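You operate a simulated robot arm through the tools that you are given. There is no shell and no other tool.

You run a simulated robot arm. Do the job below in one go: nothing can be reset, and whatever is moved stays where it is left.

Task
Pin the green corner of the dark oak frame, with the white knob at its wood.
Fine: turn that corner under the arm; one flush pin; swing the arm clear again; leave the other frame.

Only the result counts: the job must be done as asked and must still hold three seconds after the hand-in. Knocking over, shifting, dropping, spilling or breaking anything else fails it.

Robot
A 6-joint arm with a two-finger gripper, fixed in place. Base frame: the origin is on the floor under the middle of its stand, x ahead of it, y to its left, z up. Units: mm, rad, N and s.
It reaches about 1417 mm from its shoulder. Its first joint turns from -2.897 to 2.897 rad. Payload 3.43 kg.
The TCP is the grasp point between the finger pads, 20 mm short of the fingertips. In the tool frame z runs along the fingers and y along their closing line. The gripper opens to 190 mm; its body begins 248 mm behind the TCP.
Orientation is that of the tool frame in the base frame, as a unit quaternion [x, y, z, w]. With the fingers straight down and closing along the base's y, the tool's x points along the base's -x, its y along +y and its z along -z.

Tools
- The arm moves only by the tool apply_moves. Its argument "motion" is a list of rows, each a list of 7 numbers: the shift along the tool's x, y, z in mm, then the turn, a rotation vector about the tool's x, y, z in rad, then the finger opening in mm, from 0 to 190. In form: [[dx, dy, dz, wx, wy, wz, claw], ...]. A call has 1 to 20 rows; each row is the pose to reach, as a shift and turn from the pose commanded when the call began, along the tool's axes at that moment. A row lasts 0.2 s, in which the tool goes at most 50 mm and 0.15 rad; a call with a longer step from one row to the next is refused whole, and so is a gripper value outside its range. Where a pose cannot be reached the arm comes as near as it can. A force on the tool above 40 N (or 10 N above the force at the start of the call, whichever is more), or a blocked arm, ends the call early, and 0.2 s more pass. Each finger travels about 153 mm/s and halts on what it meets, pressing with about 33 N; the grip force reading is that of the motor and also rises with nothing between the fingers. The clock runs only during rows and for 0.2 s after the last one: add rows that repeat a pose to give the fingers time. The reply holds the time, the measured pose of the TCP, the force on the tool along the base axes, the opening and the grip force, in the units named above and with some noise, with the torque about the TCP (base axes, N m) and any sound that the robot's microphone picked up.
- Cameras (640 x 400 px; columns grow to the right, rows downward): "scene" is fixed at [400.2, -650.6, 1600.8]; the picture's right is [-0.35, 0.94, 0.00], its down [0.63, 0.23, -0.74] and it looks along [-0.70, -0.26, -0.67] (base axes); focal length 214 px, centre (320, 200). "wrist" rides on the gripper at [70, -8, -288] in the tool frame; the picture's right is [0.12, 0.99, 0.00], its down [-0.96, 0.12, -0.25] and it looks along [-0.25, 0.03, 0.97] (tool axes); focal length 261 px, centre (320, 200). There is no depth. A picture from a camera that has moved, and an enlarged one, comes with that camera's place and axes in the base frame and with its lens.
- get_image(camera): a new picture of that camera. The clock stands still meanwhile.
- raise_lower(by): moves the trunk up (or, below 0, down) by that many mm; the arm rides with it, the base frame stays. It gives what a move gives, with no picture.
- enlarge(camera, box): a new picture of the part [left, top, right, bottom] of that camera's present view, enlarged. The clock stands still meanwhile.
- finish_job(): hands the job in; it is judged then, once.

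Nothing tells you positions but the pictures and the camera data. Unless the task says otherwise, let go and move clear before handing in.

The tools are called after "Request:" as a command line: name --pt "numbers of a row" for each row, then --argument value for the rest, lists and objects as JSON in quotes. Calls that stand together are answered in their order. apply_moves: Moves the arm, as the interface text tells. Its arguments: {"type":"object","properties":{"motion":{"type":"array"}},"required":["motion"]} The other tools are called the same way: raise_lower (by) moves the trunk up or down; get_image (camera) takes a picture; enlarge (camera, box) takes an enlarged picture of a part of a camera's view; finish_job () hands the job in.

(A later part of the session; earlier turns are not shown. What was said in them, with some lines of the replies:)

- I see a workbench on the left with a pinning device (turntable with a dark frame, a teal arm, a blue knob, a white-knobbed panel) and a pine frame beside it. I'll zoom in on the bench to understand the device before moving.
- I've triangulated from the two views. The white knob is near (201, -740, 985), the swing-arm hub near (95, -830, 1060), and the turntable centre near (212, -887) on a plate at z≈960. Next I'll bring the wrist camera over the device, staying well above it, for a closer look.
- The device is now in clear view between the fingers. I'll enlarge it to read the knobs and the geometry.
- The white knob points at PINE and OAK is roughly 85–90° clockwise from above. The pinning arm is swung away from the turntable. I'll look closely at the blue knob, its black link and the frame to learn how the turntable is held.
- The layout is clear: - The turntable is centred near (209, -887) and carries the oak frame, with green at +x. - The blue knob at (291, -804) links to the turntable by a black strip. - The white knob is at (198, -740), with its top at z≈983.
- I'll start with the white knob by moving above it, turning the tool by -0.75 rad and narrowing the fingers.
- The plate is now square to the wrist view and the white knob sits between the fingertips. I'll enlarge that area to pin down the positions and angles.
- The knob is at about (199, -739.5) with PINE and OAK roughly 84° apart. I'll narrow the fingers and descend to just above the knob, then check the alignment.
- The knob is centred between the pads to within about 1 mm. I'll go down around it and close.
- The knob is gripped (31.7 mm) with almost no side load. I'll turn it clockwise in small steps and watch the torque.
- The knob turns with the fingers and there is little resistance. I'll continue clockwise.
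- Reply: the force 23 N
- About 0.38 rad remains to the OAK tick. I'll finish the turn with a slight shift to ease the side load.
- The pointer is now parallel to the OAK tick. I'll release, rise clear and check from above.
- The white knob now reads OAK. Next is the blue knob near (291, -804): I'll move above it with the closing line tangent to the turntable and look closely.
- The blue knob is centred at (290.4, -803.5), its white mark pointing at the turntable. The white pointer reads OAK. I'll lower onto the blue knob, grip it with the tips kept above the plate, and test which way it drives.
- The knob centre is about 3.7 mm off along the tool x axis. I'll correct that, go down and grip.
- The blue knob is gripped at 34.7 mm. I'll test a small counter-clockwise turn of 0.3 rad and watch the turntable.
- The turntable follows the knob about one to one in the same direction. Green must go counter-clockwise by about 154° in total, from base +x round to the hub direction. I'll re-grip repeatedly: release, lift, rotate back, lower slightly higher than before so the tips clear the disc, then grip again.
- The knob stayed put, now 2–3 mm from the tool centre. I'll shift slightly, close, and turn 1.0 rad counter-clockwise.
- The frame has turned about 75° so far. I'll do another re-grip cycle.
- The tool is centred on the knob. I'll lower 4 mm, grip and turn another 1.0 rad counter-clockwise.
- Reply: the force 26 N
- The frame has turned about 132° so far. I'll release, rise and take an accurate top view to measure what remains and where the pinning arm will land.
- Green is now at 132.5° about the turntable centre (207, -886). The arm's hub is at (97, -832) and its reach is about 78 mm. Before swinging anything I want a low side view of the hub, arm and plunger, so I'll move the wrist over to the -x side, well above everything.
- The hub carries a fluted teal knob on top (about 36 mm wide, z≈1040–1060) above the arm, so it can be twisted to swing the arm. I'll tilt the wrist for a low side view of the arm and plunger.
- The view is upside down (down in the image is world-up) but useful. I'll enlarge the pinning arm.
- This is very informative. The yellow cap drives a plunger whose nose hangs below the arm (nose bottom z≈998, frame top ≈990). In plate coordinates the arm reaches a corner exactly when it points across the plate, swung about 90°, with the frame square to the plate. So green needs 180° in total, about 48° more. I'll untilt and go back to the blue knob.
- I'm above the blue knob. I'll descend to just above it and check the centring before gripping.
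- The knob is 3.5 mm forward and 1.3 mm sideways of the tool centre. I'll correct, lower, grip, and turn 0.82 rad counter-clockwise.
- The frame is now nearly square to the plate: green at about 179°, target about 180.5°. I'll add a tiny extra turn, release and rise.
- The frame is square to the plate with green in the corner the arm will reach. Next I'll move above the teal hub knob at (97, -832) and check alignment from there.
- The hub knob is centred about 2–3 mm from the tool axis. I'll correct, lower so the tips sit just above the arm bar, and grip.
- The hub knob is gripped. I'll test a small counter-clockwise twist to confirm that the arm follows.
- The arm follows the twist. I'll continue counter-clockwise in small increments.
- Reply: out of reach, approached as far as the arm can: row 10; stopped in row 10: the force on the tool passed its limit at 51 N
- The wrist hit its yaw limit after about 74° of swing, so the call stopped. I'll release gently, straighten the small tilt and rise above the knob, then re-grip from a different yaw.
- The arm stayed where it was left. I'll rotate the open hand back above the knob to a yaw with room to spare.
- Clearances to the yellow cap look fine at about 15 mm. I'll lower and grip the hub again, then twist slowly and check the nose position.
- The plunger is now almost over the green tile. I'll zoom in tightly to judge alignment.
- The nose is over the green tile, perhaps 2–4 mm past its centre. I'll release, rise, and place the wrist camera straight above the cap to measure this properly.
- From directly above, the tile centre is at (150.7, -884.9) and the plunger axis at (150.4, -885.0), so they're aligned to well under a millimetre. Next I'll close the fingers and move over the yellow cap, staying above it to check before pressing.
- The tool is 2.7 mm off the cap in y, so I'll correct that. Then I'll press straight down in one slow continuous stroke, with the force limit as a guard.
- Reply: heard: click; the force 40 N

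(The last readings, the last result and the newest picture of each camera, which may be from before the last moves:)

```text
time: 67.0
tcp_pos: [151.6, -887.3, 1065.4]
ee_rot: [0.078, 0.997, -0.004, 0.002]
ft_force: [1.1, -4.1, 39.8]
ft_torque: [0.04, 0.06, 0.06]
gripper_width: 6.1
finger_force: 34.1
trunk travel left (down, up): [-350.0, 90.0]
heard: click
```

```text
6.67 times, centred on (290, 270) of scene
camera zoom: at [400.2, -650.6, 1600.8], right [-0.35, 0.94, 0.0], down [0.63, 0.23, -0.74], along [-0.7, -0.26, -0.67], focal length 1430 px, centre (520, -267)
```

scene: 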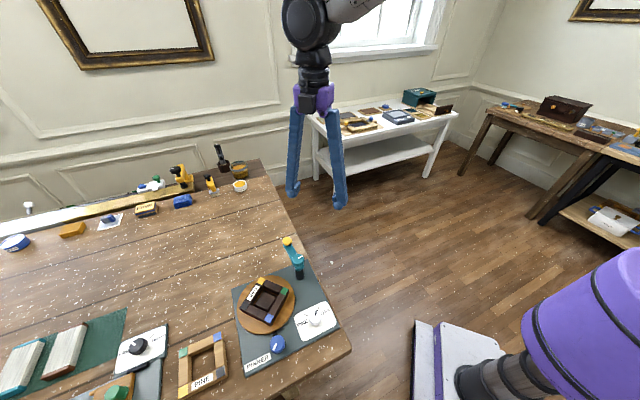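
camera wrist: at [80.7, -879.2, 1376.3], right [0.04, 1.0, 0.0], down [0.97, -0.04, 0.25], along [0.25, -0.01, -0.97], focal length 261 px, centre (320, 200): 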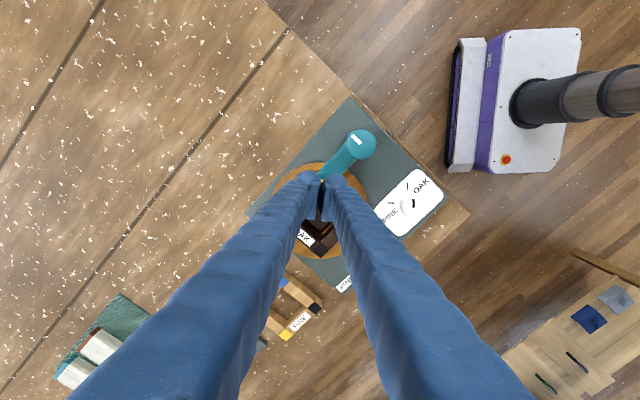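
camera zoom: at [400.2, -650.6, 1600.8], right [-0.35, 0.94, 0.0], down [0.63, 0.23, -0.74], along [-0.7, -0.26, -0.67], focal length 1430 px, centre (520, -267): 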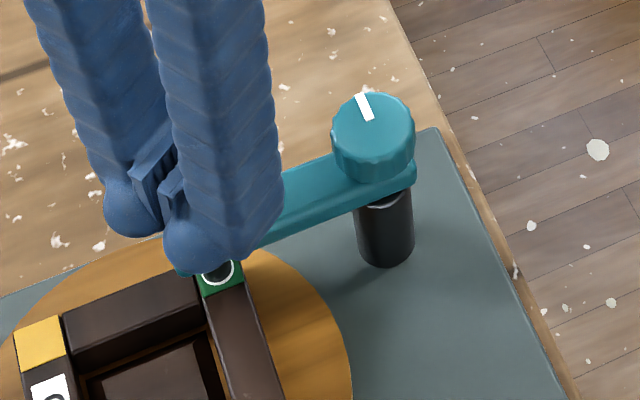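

I heard a click at about 40 N, and the nose is down on the green tile with a light ring around it. I'll look closely before lifting.

Request:
enlarge --camera "scene" --box '[270, 260, 300, 290]'

Request:
enlarge --camera "wrist" --box '[260, 110, 380, 230]'

```text
13.33 times, centred on (285, 275) of scene
camera zoom: at [400.2, -650.6, 1600.8], right [-0.35, 0.94, 0.0], down [0.63, 0.23, -0.74], along [-0.7, -0.26, -0.67], focal length 2860 px, centre (787, -800)
```

zoom: 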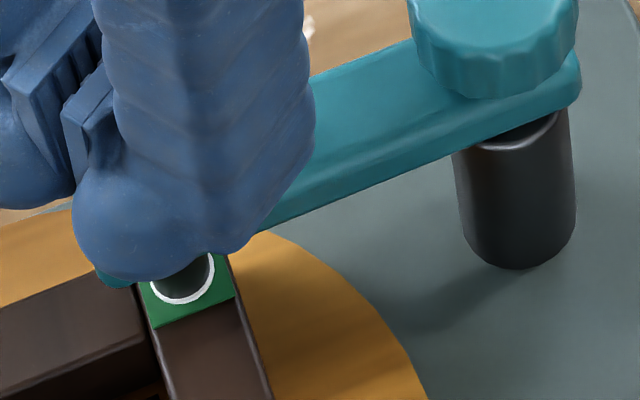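

```text
3.33 times, centred on (320, 170) of wrist
camera zoom: at [80.5, -882.0, 1352.8], right [0.04, 1.0, -0.01], down [0.97, -0.03, 0.25], along [0.25, -0.02, -0.97], focal length 869 px, centre (320, 300)
```

zoom: 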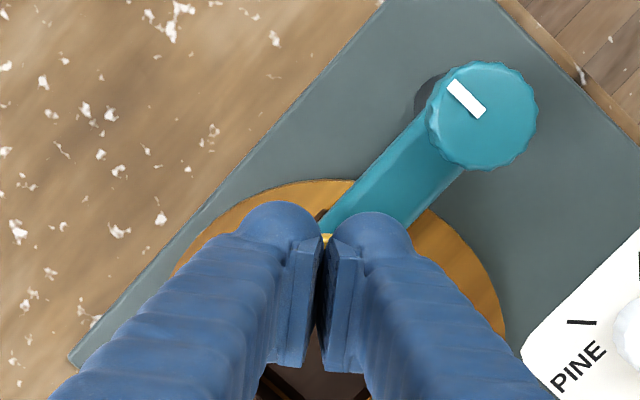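

There is a white ring around the nose on the green tile. I'll lift straight up and move aside so I can inspect the result.

Request:
apply_moves --pt "0 0 -6 0 0 0 0" --pt "0 0 -14 0 0 0 0" --pt "0 0 -30 0 0 0 0" --pt "0 0 -55 0 0 0 0" --pt "0 0 -80 0 0 0 20" --pt "-35 0 -85 0 0 0 40" --pt "-70 3 -85 0 0 0 57" --pt "-70 3 -85 0 0 0 57"

Request:
enlarge --camera "scene" --box '[260, 250, 310, 300]'

Request:
enlarge --camera "wrist" --box '[280, 70, 380, 170]'

```text
time: 68.8
tcp_pos: [218.8, -895.2, 1144.8]
ee_rot: [0.078, 0.997, 0.0, 0.002]
ft_force: [0.7, 0.6, 0.1]
ft_torque: [-0.04, 0.03, 0.0]
gripper_width: 57.1
finger_force: 0.1
trunk travel left (down, up): [-350.0, 90.0]
```

```text
8.00 times, centred on (285, 275) of scene
camera zoom: at [400.2, -650.6, 1600.8], right [-0.35, 0.94, 0.0], down [0.63, 0.23, -0.74], along [-0.7, -0.26, -0.67], focal length 1716 px, centre (600, -400)
```

zoom: 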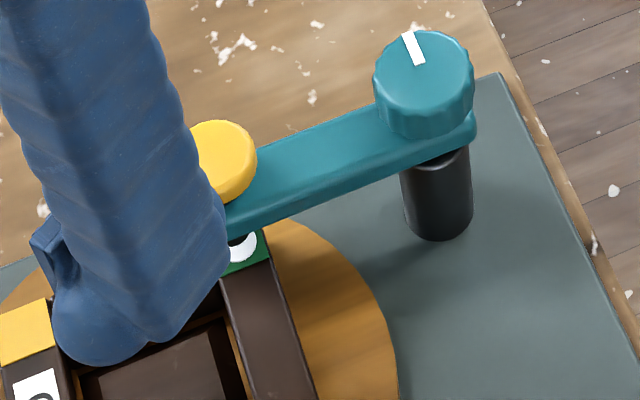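

```text
4.00 times, centred on (330, 120) of wrist
camera zoom: at [148.2, -891.8, 1431.8], right [0.04, 1.0, 0.0], down [0.97, -0.04, 0.25], along [0.25, -0.01, -0.97], focal length 1043 px, centre (280, 520)
```

zoom: 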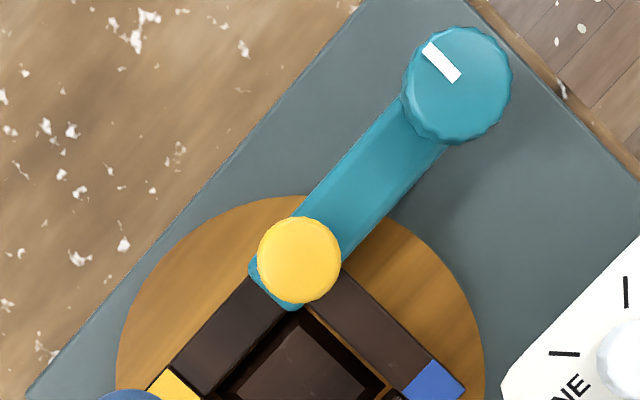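

The cap sprang back and a pin head shows on the green tile. Next I'll swing the arm clear: move over the hub knob, check centring, grip and twist clockwise.

Request:
apply_moves --pt "33 11 0 0 0 0 57" --pt "66 22 0 0 0 0 57" --pt "99 33 0 0 0 0 57" --pt "131.6 44.2 0 0 0 0 57" --pt "131.6 44.2 26 0 0 0 57" --pt "131.6 44.2 26 0 0 0 57"

Request:
enlarge --camera "wrist" --box '[220, 100, 400, 270]'

Request:
enlarge --camera "scene" --box '[260, 240, 320, 300]'

```text
time: 70.2
tcp_pos: [98.4, -829.4, 1121.9]
ee_rot: [0.079, 0.997, 0.0, 0.002]
ft_force: [0.2, -0.5, 1.0]
ft_torque: [0.05, -0.03, -0.02]
gripper_width: 57.1
finger_force: 0.0
trunk travel left (down, up): [-350.0, 90.0]
```

```text
2.35 times, centred on (310, 185) of wrist
camera zoom: at [26.1, -826.6, 1408.2], right [0.04, 1.0, 0.0], down [0.97, -0.04, 0.25], along [0.25, -0.01, -0.97], focal length 613 px, centre (344, 235)
```

zoom: 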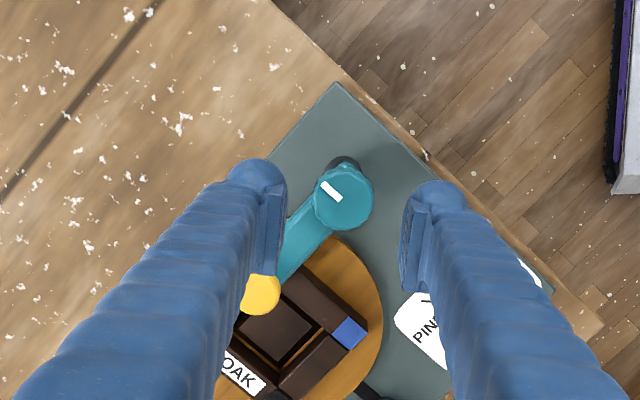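

```text
6.67 times, centred on (290, 270) of scene
camera zoom: at [400.2, -650.6, 1600.8], right [-0.35, 0.94, 0.0], down [0.63, 0.23, -0.74], along [-0.7, -0.26, -0.67], focal length 1430 px, centre (520, -267)
```

zoom: 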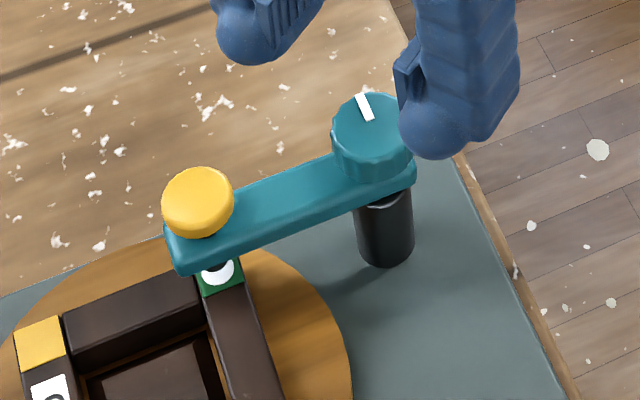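

The hub is 2.7 mm forward of the tool centre. I'll correct, lower, grip, and begin the clockwise swing.

Request:
apply_moves --pt "2.6 -0.3 20 0 0 0 57" --pt "2.6 -0.3 40 0 0 0 57" --pt "2.6 -0.3 57 0 0 0 57" --pt "2.6 -0.3 57 0 0 0 45" --pt "2.6 -0.3 57 0 0 0 30" --pt "2.6 -0.3 57 0 0 0 26" --pt "2.6 -0.3 57 0 0 0 26" --pt "2.6 -0.3 57 0 0 0.08 26" --pt "2.6 -0.3 57 0 0 0.16 26" --pt "2.6 -0.3 57 0 0 0.25 26" --pt "2.6 -0.3 57 0 0 0.35 26" --pt "2.6 -0.3 57 0 0 0.45 26" --pt "2.6 -0.3 57 0 0 0.45 26"

Request:
enlarge --camera "scene" --box '[240, 220, 330, 310]'

```text
time: 73.0
tcp_pos: [95.1, -829.8, 1062.6]
ee_rot: [0.299, 0.954, 0.001, 0.002]
ft_force: [-3.3, 8.1, -6.5]
ft_torque: [0.11, 0.12, 0.01]
gripper_width: 34.4
finger_force: 44.6
trunk travel left (down, up): [-350.0, 90.0]
```

```text
4.44 times, centred on (285, 265) of scene
camera zoom: at [400.2, -650.6, 1600.8], right [-0.35, 0.94, 0.0], down [0.63, 0.23, -0.74], along [-0.7, -0.26, -0.67], focal length 953 px, centre (476, -89)
```

zoom: 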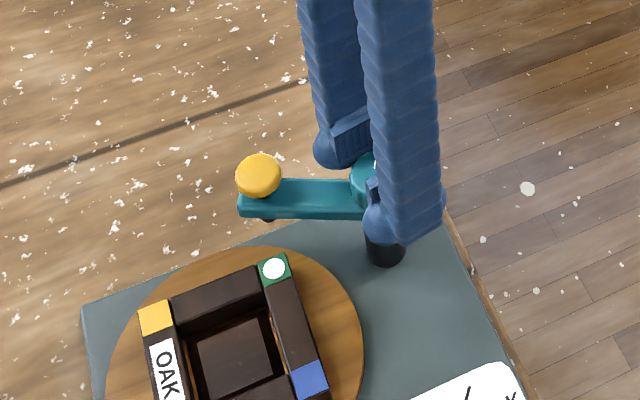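

The arm is swinging away and the pin is now visible on the green tile. I'll continue clockwise to the original parked position.

Request:
apply_moves --pt "0 0 0 0 0 0.1 26" --pt "0 0 0 0 0 0.2 26" --pt "0 0 0 0 0 0.3 26" --pt "0 0 0 0 0 0.4 26" --pt "0 0 0 0 0 0.5 26" --pt "0 0 0 0 0 0.6 26" --pt "0 0 0 0 0 0.7 26" --pt "0 0 0 0 0 0.8 26" --pt "0 0 0 0 0 0.9 26" --pt "0 0 0 0 0 0.9 26"

Request:
enlarge --camera "scene" --box '[240, 220, 330, 310]'

Request:
enlarge --camera "scene" --box '[265, 265, 295, 295]'

```text
time: 75.2
tcp_pos: [96.0, -828.9, 1062.8]
ee_rot: [0.685, 0.729, 0.001, 0.001]
ft_force: [-3.3, 16.7, -6.7]
ft_torque: [0.12, 0.08, -0.04]
gripper_width: 34.5
finger_force: 44.8
trunk travel left (down, up): [-350.0, 90.0]
```

```text
4.44 times, centred on (285, 265) of scene
camera zoom: at [400.2, -650.6, 1600.8], right [-0.35, 0.94, 0.0], down [0.63, 0.23, -0.74], along [-0.7, -0.26, -0.67], focal length 953 px, centre (476, -89)
```

zoom: 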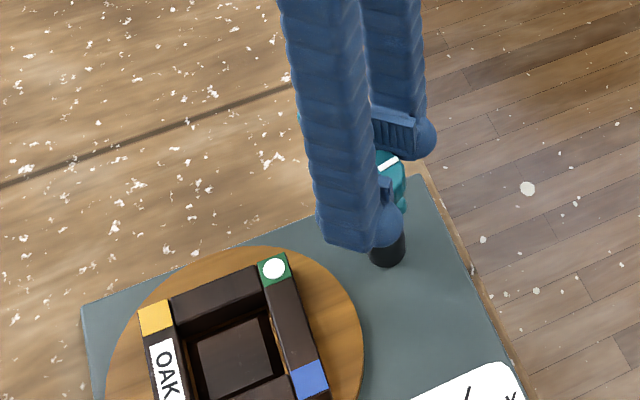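

```text
13.33 times, centred on (280, 280) of scene
camera zoom: at [400.2, -650.6, 1600.8], right [-0.35, 0.94, 0.0], down [0.63, 0.23, -0.74], along [-0.7, -0.26, -0.67], focal length 2860 px, centre (853, -867)
```

zoom: 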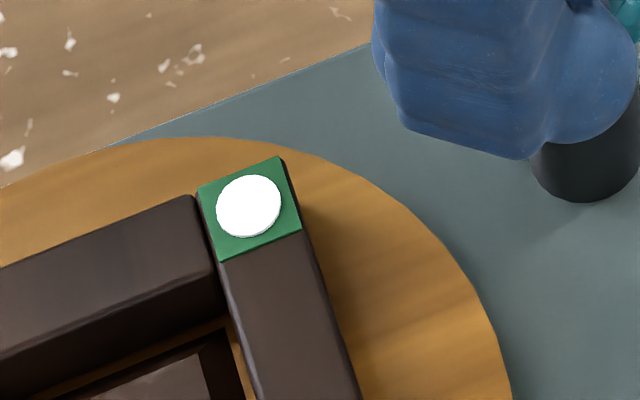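

A single white pin head sits flat on the green tile. I'll finish the last few degrees of the swing, release and rise clear.

Request:
apply_moves --pt "0 0 0 0 0 0.05 26" --pt "0 0 0 0 0 0.08 26" --pt "0 0 0 0 0 0.08 26" --pt "0 0 0 0 0 0.08 42" --pt "0 0 0 0 0 0.08 57" --pt "0 0 0 0 0 0.08 57" --pt "0 0 -15 0 0 0.08 57" --pt "0 0 -35 0 0 0.08 57" --pt "0 0 -65 0 0 0.08 57" --pt "0 0 -105 0 0 -0.05 57" --pt "0 0 -145 0 0 -0.19 57" --pt "0 0 -185 0 0 -0.33 57" --pt "0 0 -225 0 0 -0.47 57" --pt "0 0 -225 0 0 -0.47 57"

Request:
get_image --camera "wrist"

Request:
get_image --camera "scene"

Request:
enlarge --camera "scene" --box '[220, 220, 360, 380]'

```text
time: 78.2
tcp_pos: [95.7, -829.1, 1287.9]
ee_rot: [0.494, 0.869, 0.001, 0.001]
ft_force: [0.9, -0.1, -0.1]
ft_torque: [0.02, 0.0, 0.01]
gripper_width: 57.0
finger_force: 0.0
trunk travel left (down, up): [-350.0, 90.0]
```

```text
taken
camera wrist: at [52.4, -772.1, 1575.7], right [0.79, 0.61, 0.0], down [0.59, -0.77, 0.25], along [0.15, -0.2, -0.97], focal length 261 px, centre (320, 200)
```

wrist: 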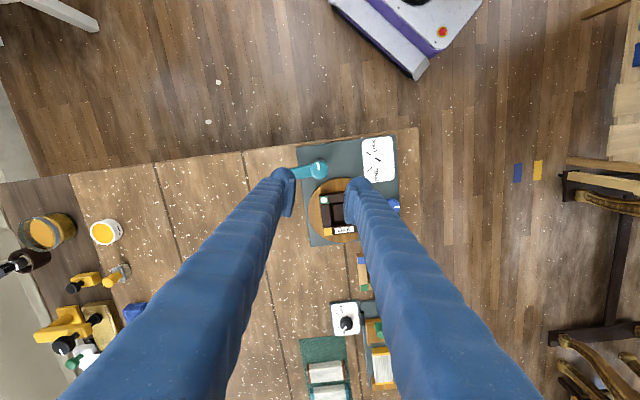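

```text
taken
```

scene: 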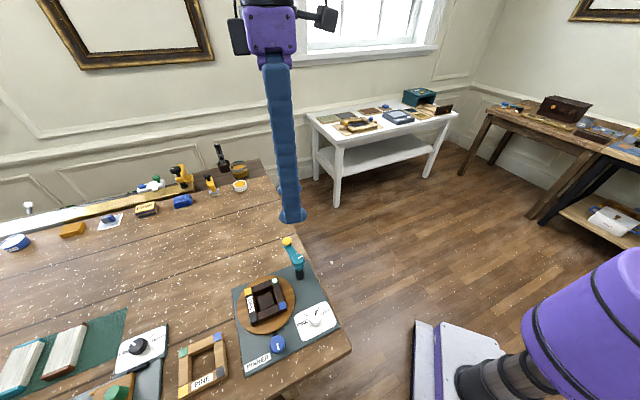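

```text
2.50 times, centred on (290, 300) of scene
camera zoom: at [400.2, -650.6, 1600.8], right [-0.35, 0.94, 0.0], down [0.63, 0.23, -0.74], along [-0.7, -0.26, -0.67], focal length 536 px, centre (395, -50)
```

zoom: 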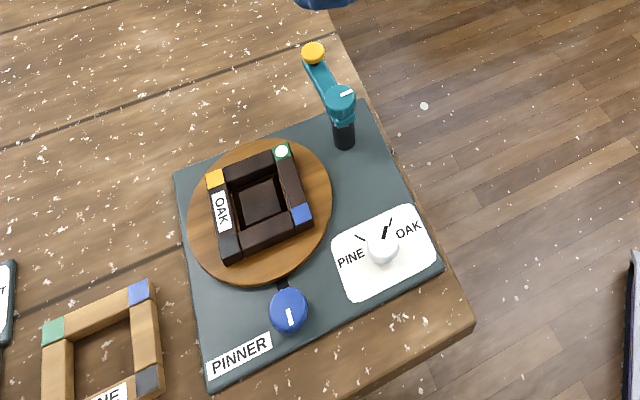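

The arm is parked where it started, the frame carries one pin on green, and the pine frame hasn't moved. I'll do a last close check of the pin's flushness and the white knob.

Request:
enlarge --camera "scene" --box '[272, 270, 292, 290]'

Request:
enlarge --camera "scene" --box '[295, 295, 335, 335]'

Request:
enlarge --camera "scene" --box '[60, 280, 260, 400]'

Request:
enlarge --camera "scene" --box '[265, 225, 325, 285]'

```text
16.00 times, centred on (282, 280) of scene
camera zoom: at [400.2, -650.6, 1600.8], right [-0.35, 0.94, 0.0], down [0.63, 0.23, -0.74], along [-0.7, -0.26, -0.67], focal length 3432 px, centre (928, -1080)
```

zoom: 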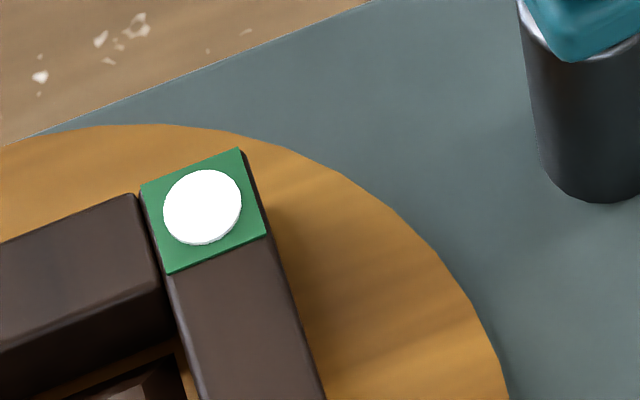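

```text
10.00 times, centred on (315, 315) of scene
camera zoom: at [400.2, -650.6, 1600.8], right [-0.35, 0.94, 0.0], down [0.63, 0.23, -0.74], along [-0.7, -0.26, -0.67], focal length 2145 px, centre (370, -950)
```

zoom: 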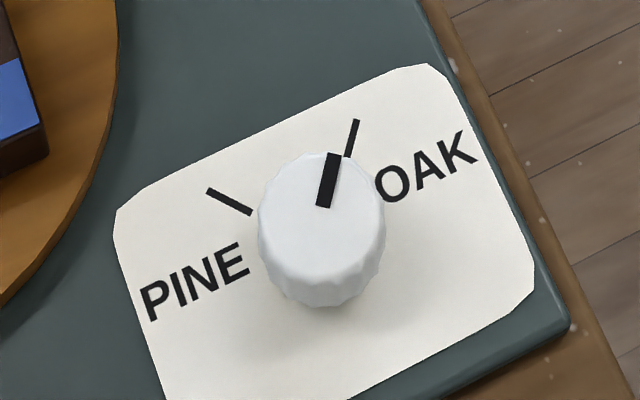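

```text
3.20 times, centred on (160, 340) of scene
camera zoom: at [400.2, -650.6, 1600.8], right [-0.35, 0.94, 0.0], down [0.63, 0.23, -0.74], along [-0.7, -0.26, -0.67], focal length 686 px, centre (832, -248)
```

zoom: 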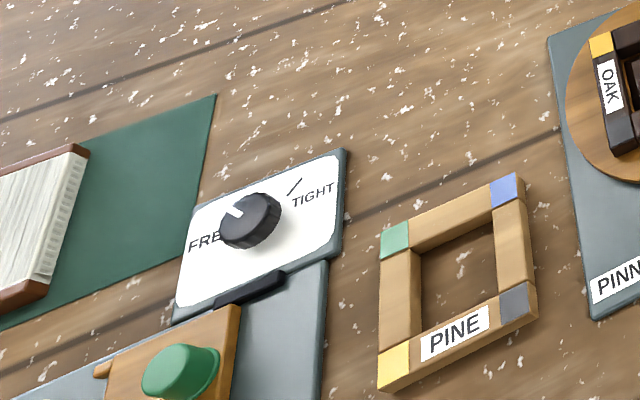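

```text
6.67 times, centred on (295, 255) of scene
camera zoom: at [400.2, -650.6, 1600.8], right [-0.35, 0.94, 0.0], down [0.63, 0.23, -0.74], along [-0.7, -0.26, -0.67], focal length 1430 px, centre (487, -167)
```

zoom: 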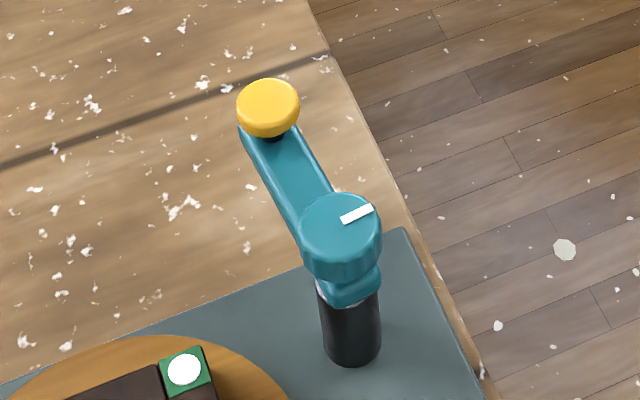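

One white pin head lies flat and centred on the oak frame's green corner. The white knob points at OAK and the arm is back in its parked position. The pine frame and everything else look unmoved, and the gripper is open and well clear, so I'm handing in.

Request:
finish_job

```text
The job is handed in.
```

The green corner of the dark oak frame now has one pin in it, and I have handed the job in.

- **White knob:** I turned it from PINE to OAK before pressing, and it still points at the OAK mark.
- **Corner:** I turned the frame 180° with the blue knob, which put the green tile under the plunger. From above, the two centres matched to within about a millimetre.
- **Pin:** I pressed the yellow cap once, to about 40 N, and heard a click. One white pin head sits centred on the green tile and looks flat in the close-up pictures; I had no other way to check that it is flush.
- **Arm:** It is swung back to where it was parked at the start. On the way in, the call stopped once when the wrist ran out of turn and the force reached 51 N. I released, gripped again from another angle and finished the swing; nothing looked moved afterwards.
- **Everything else:** The pine frame and the other items on the bench look unmoved. The gripper is open and about 200 mm above the device.
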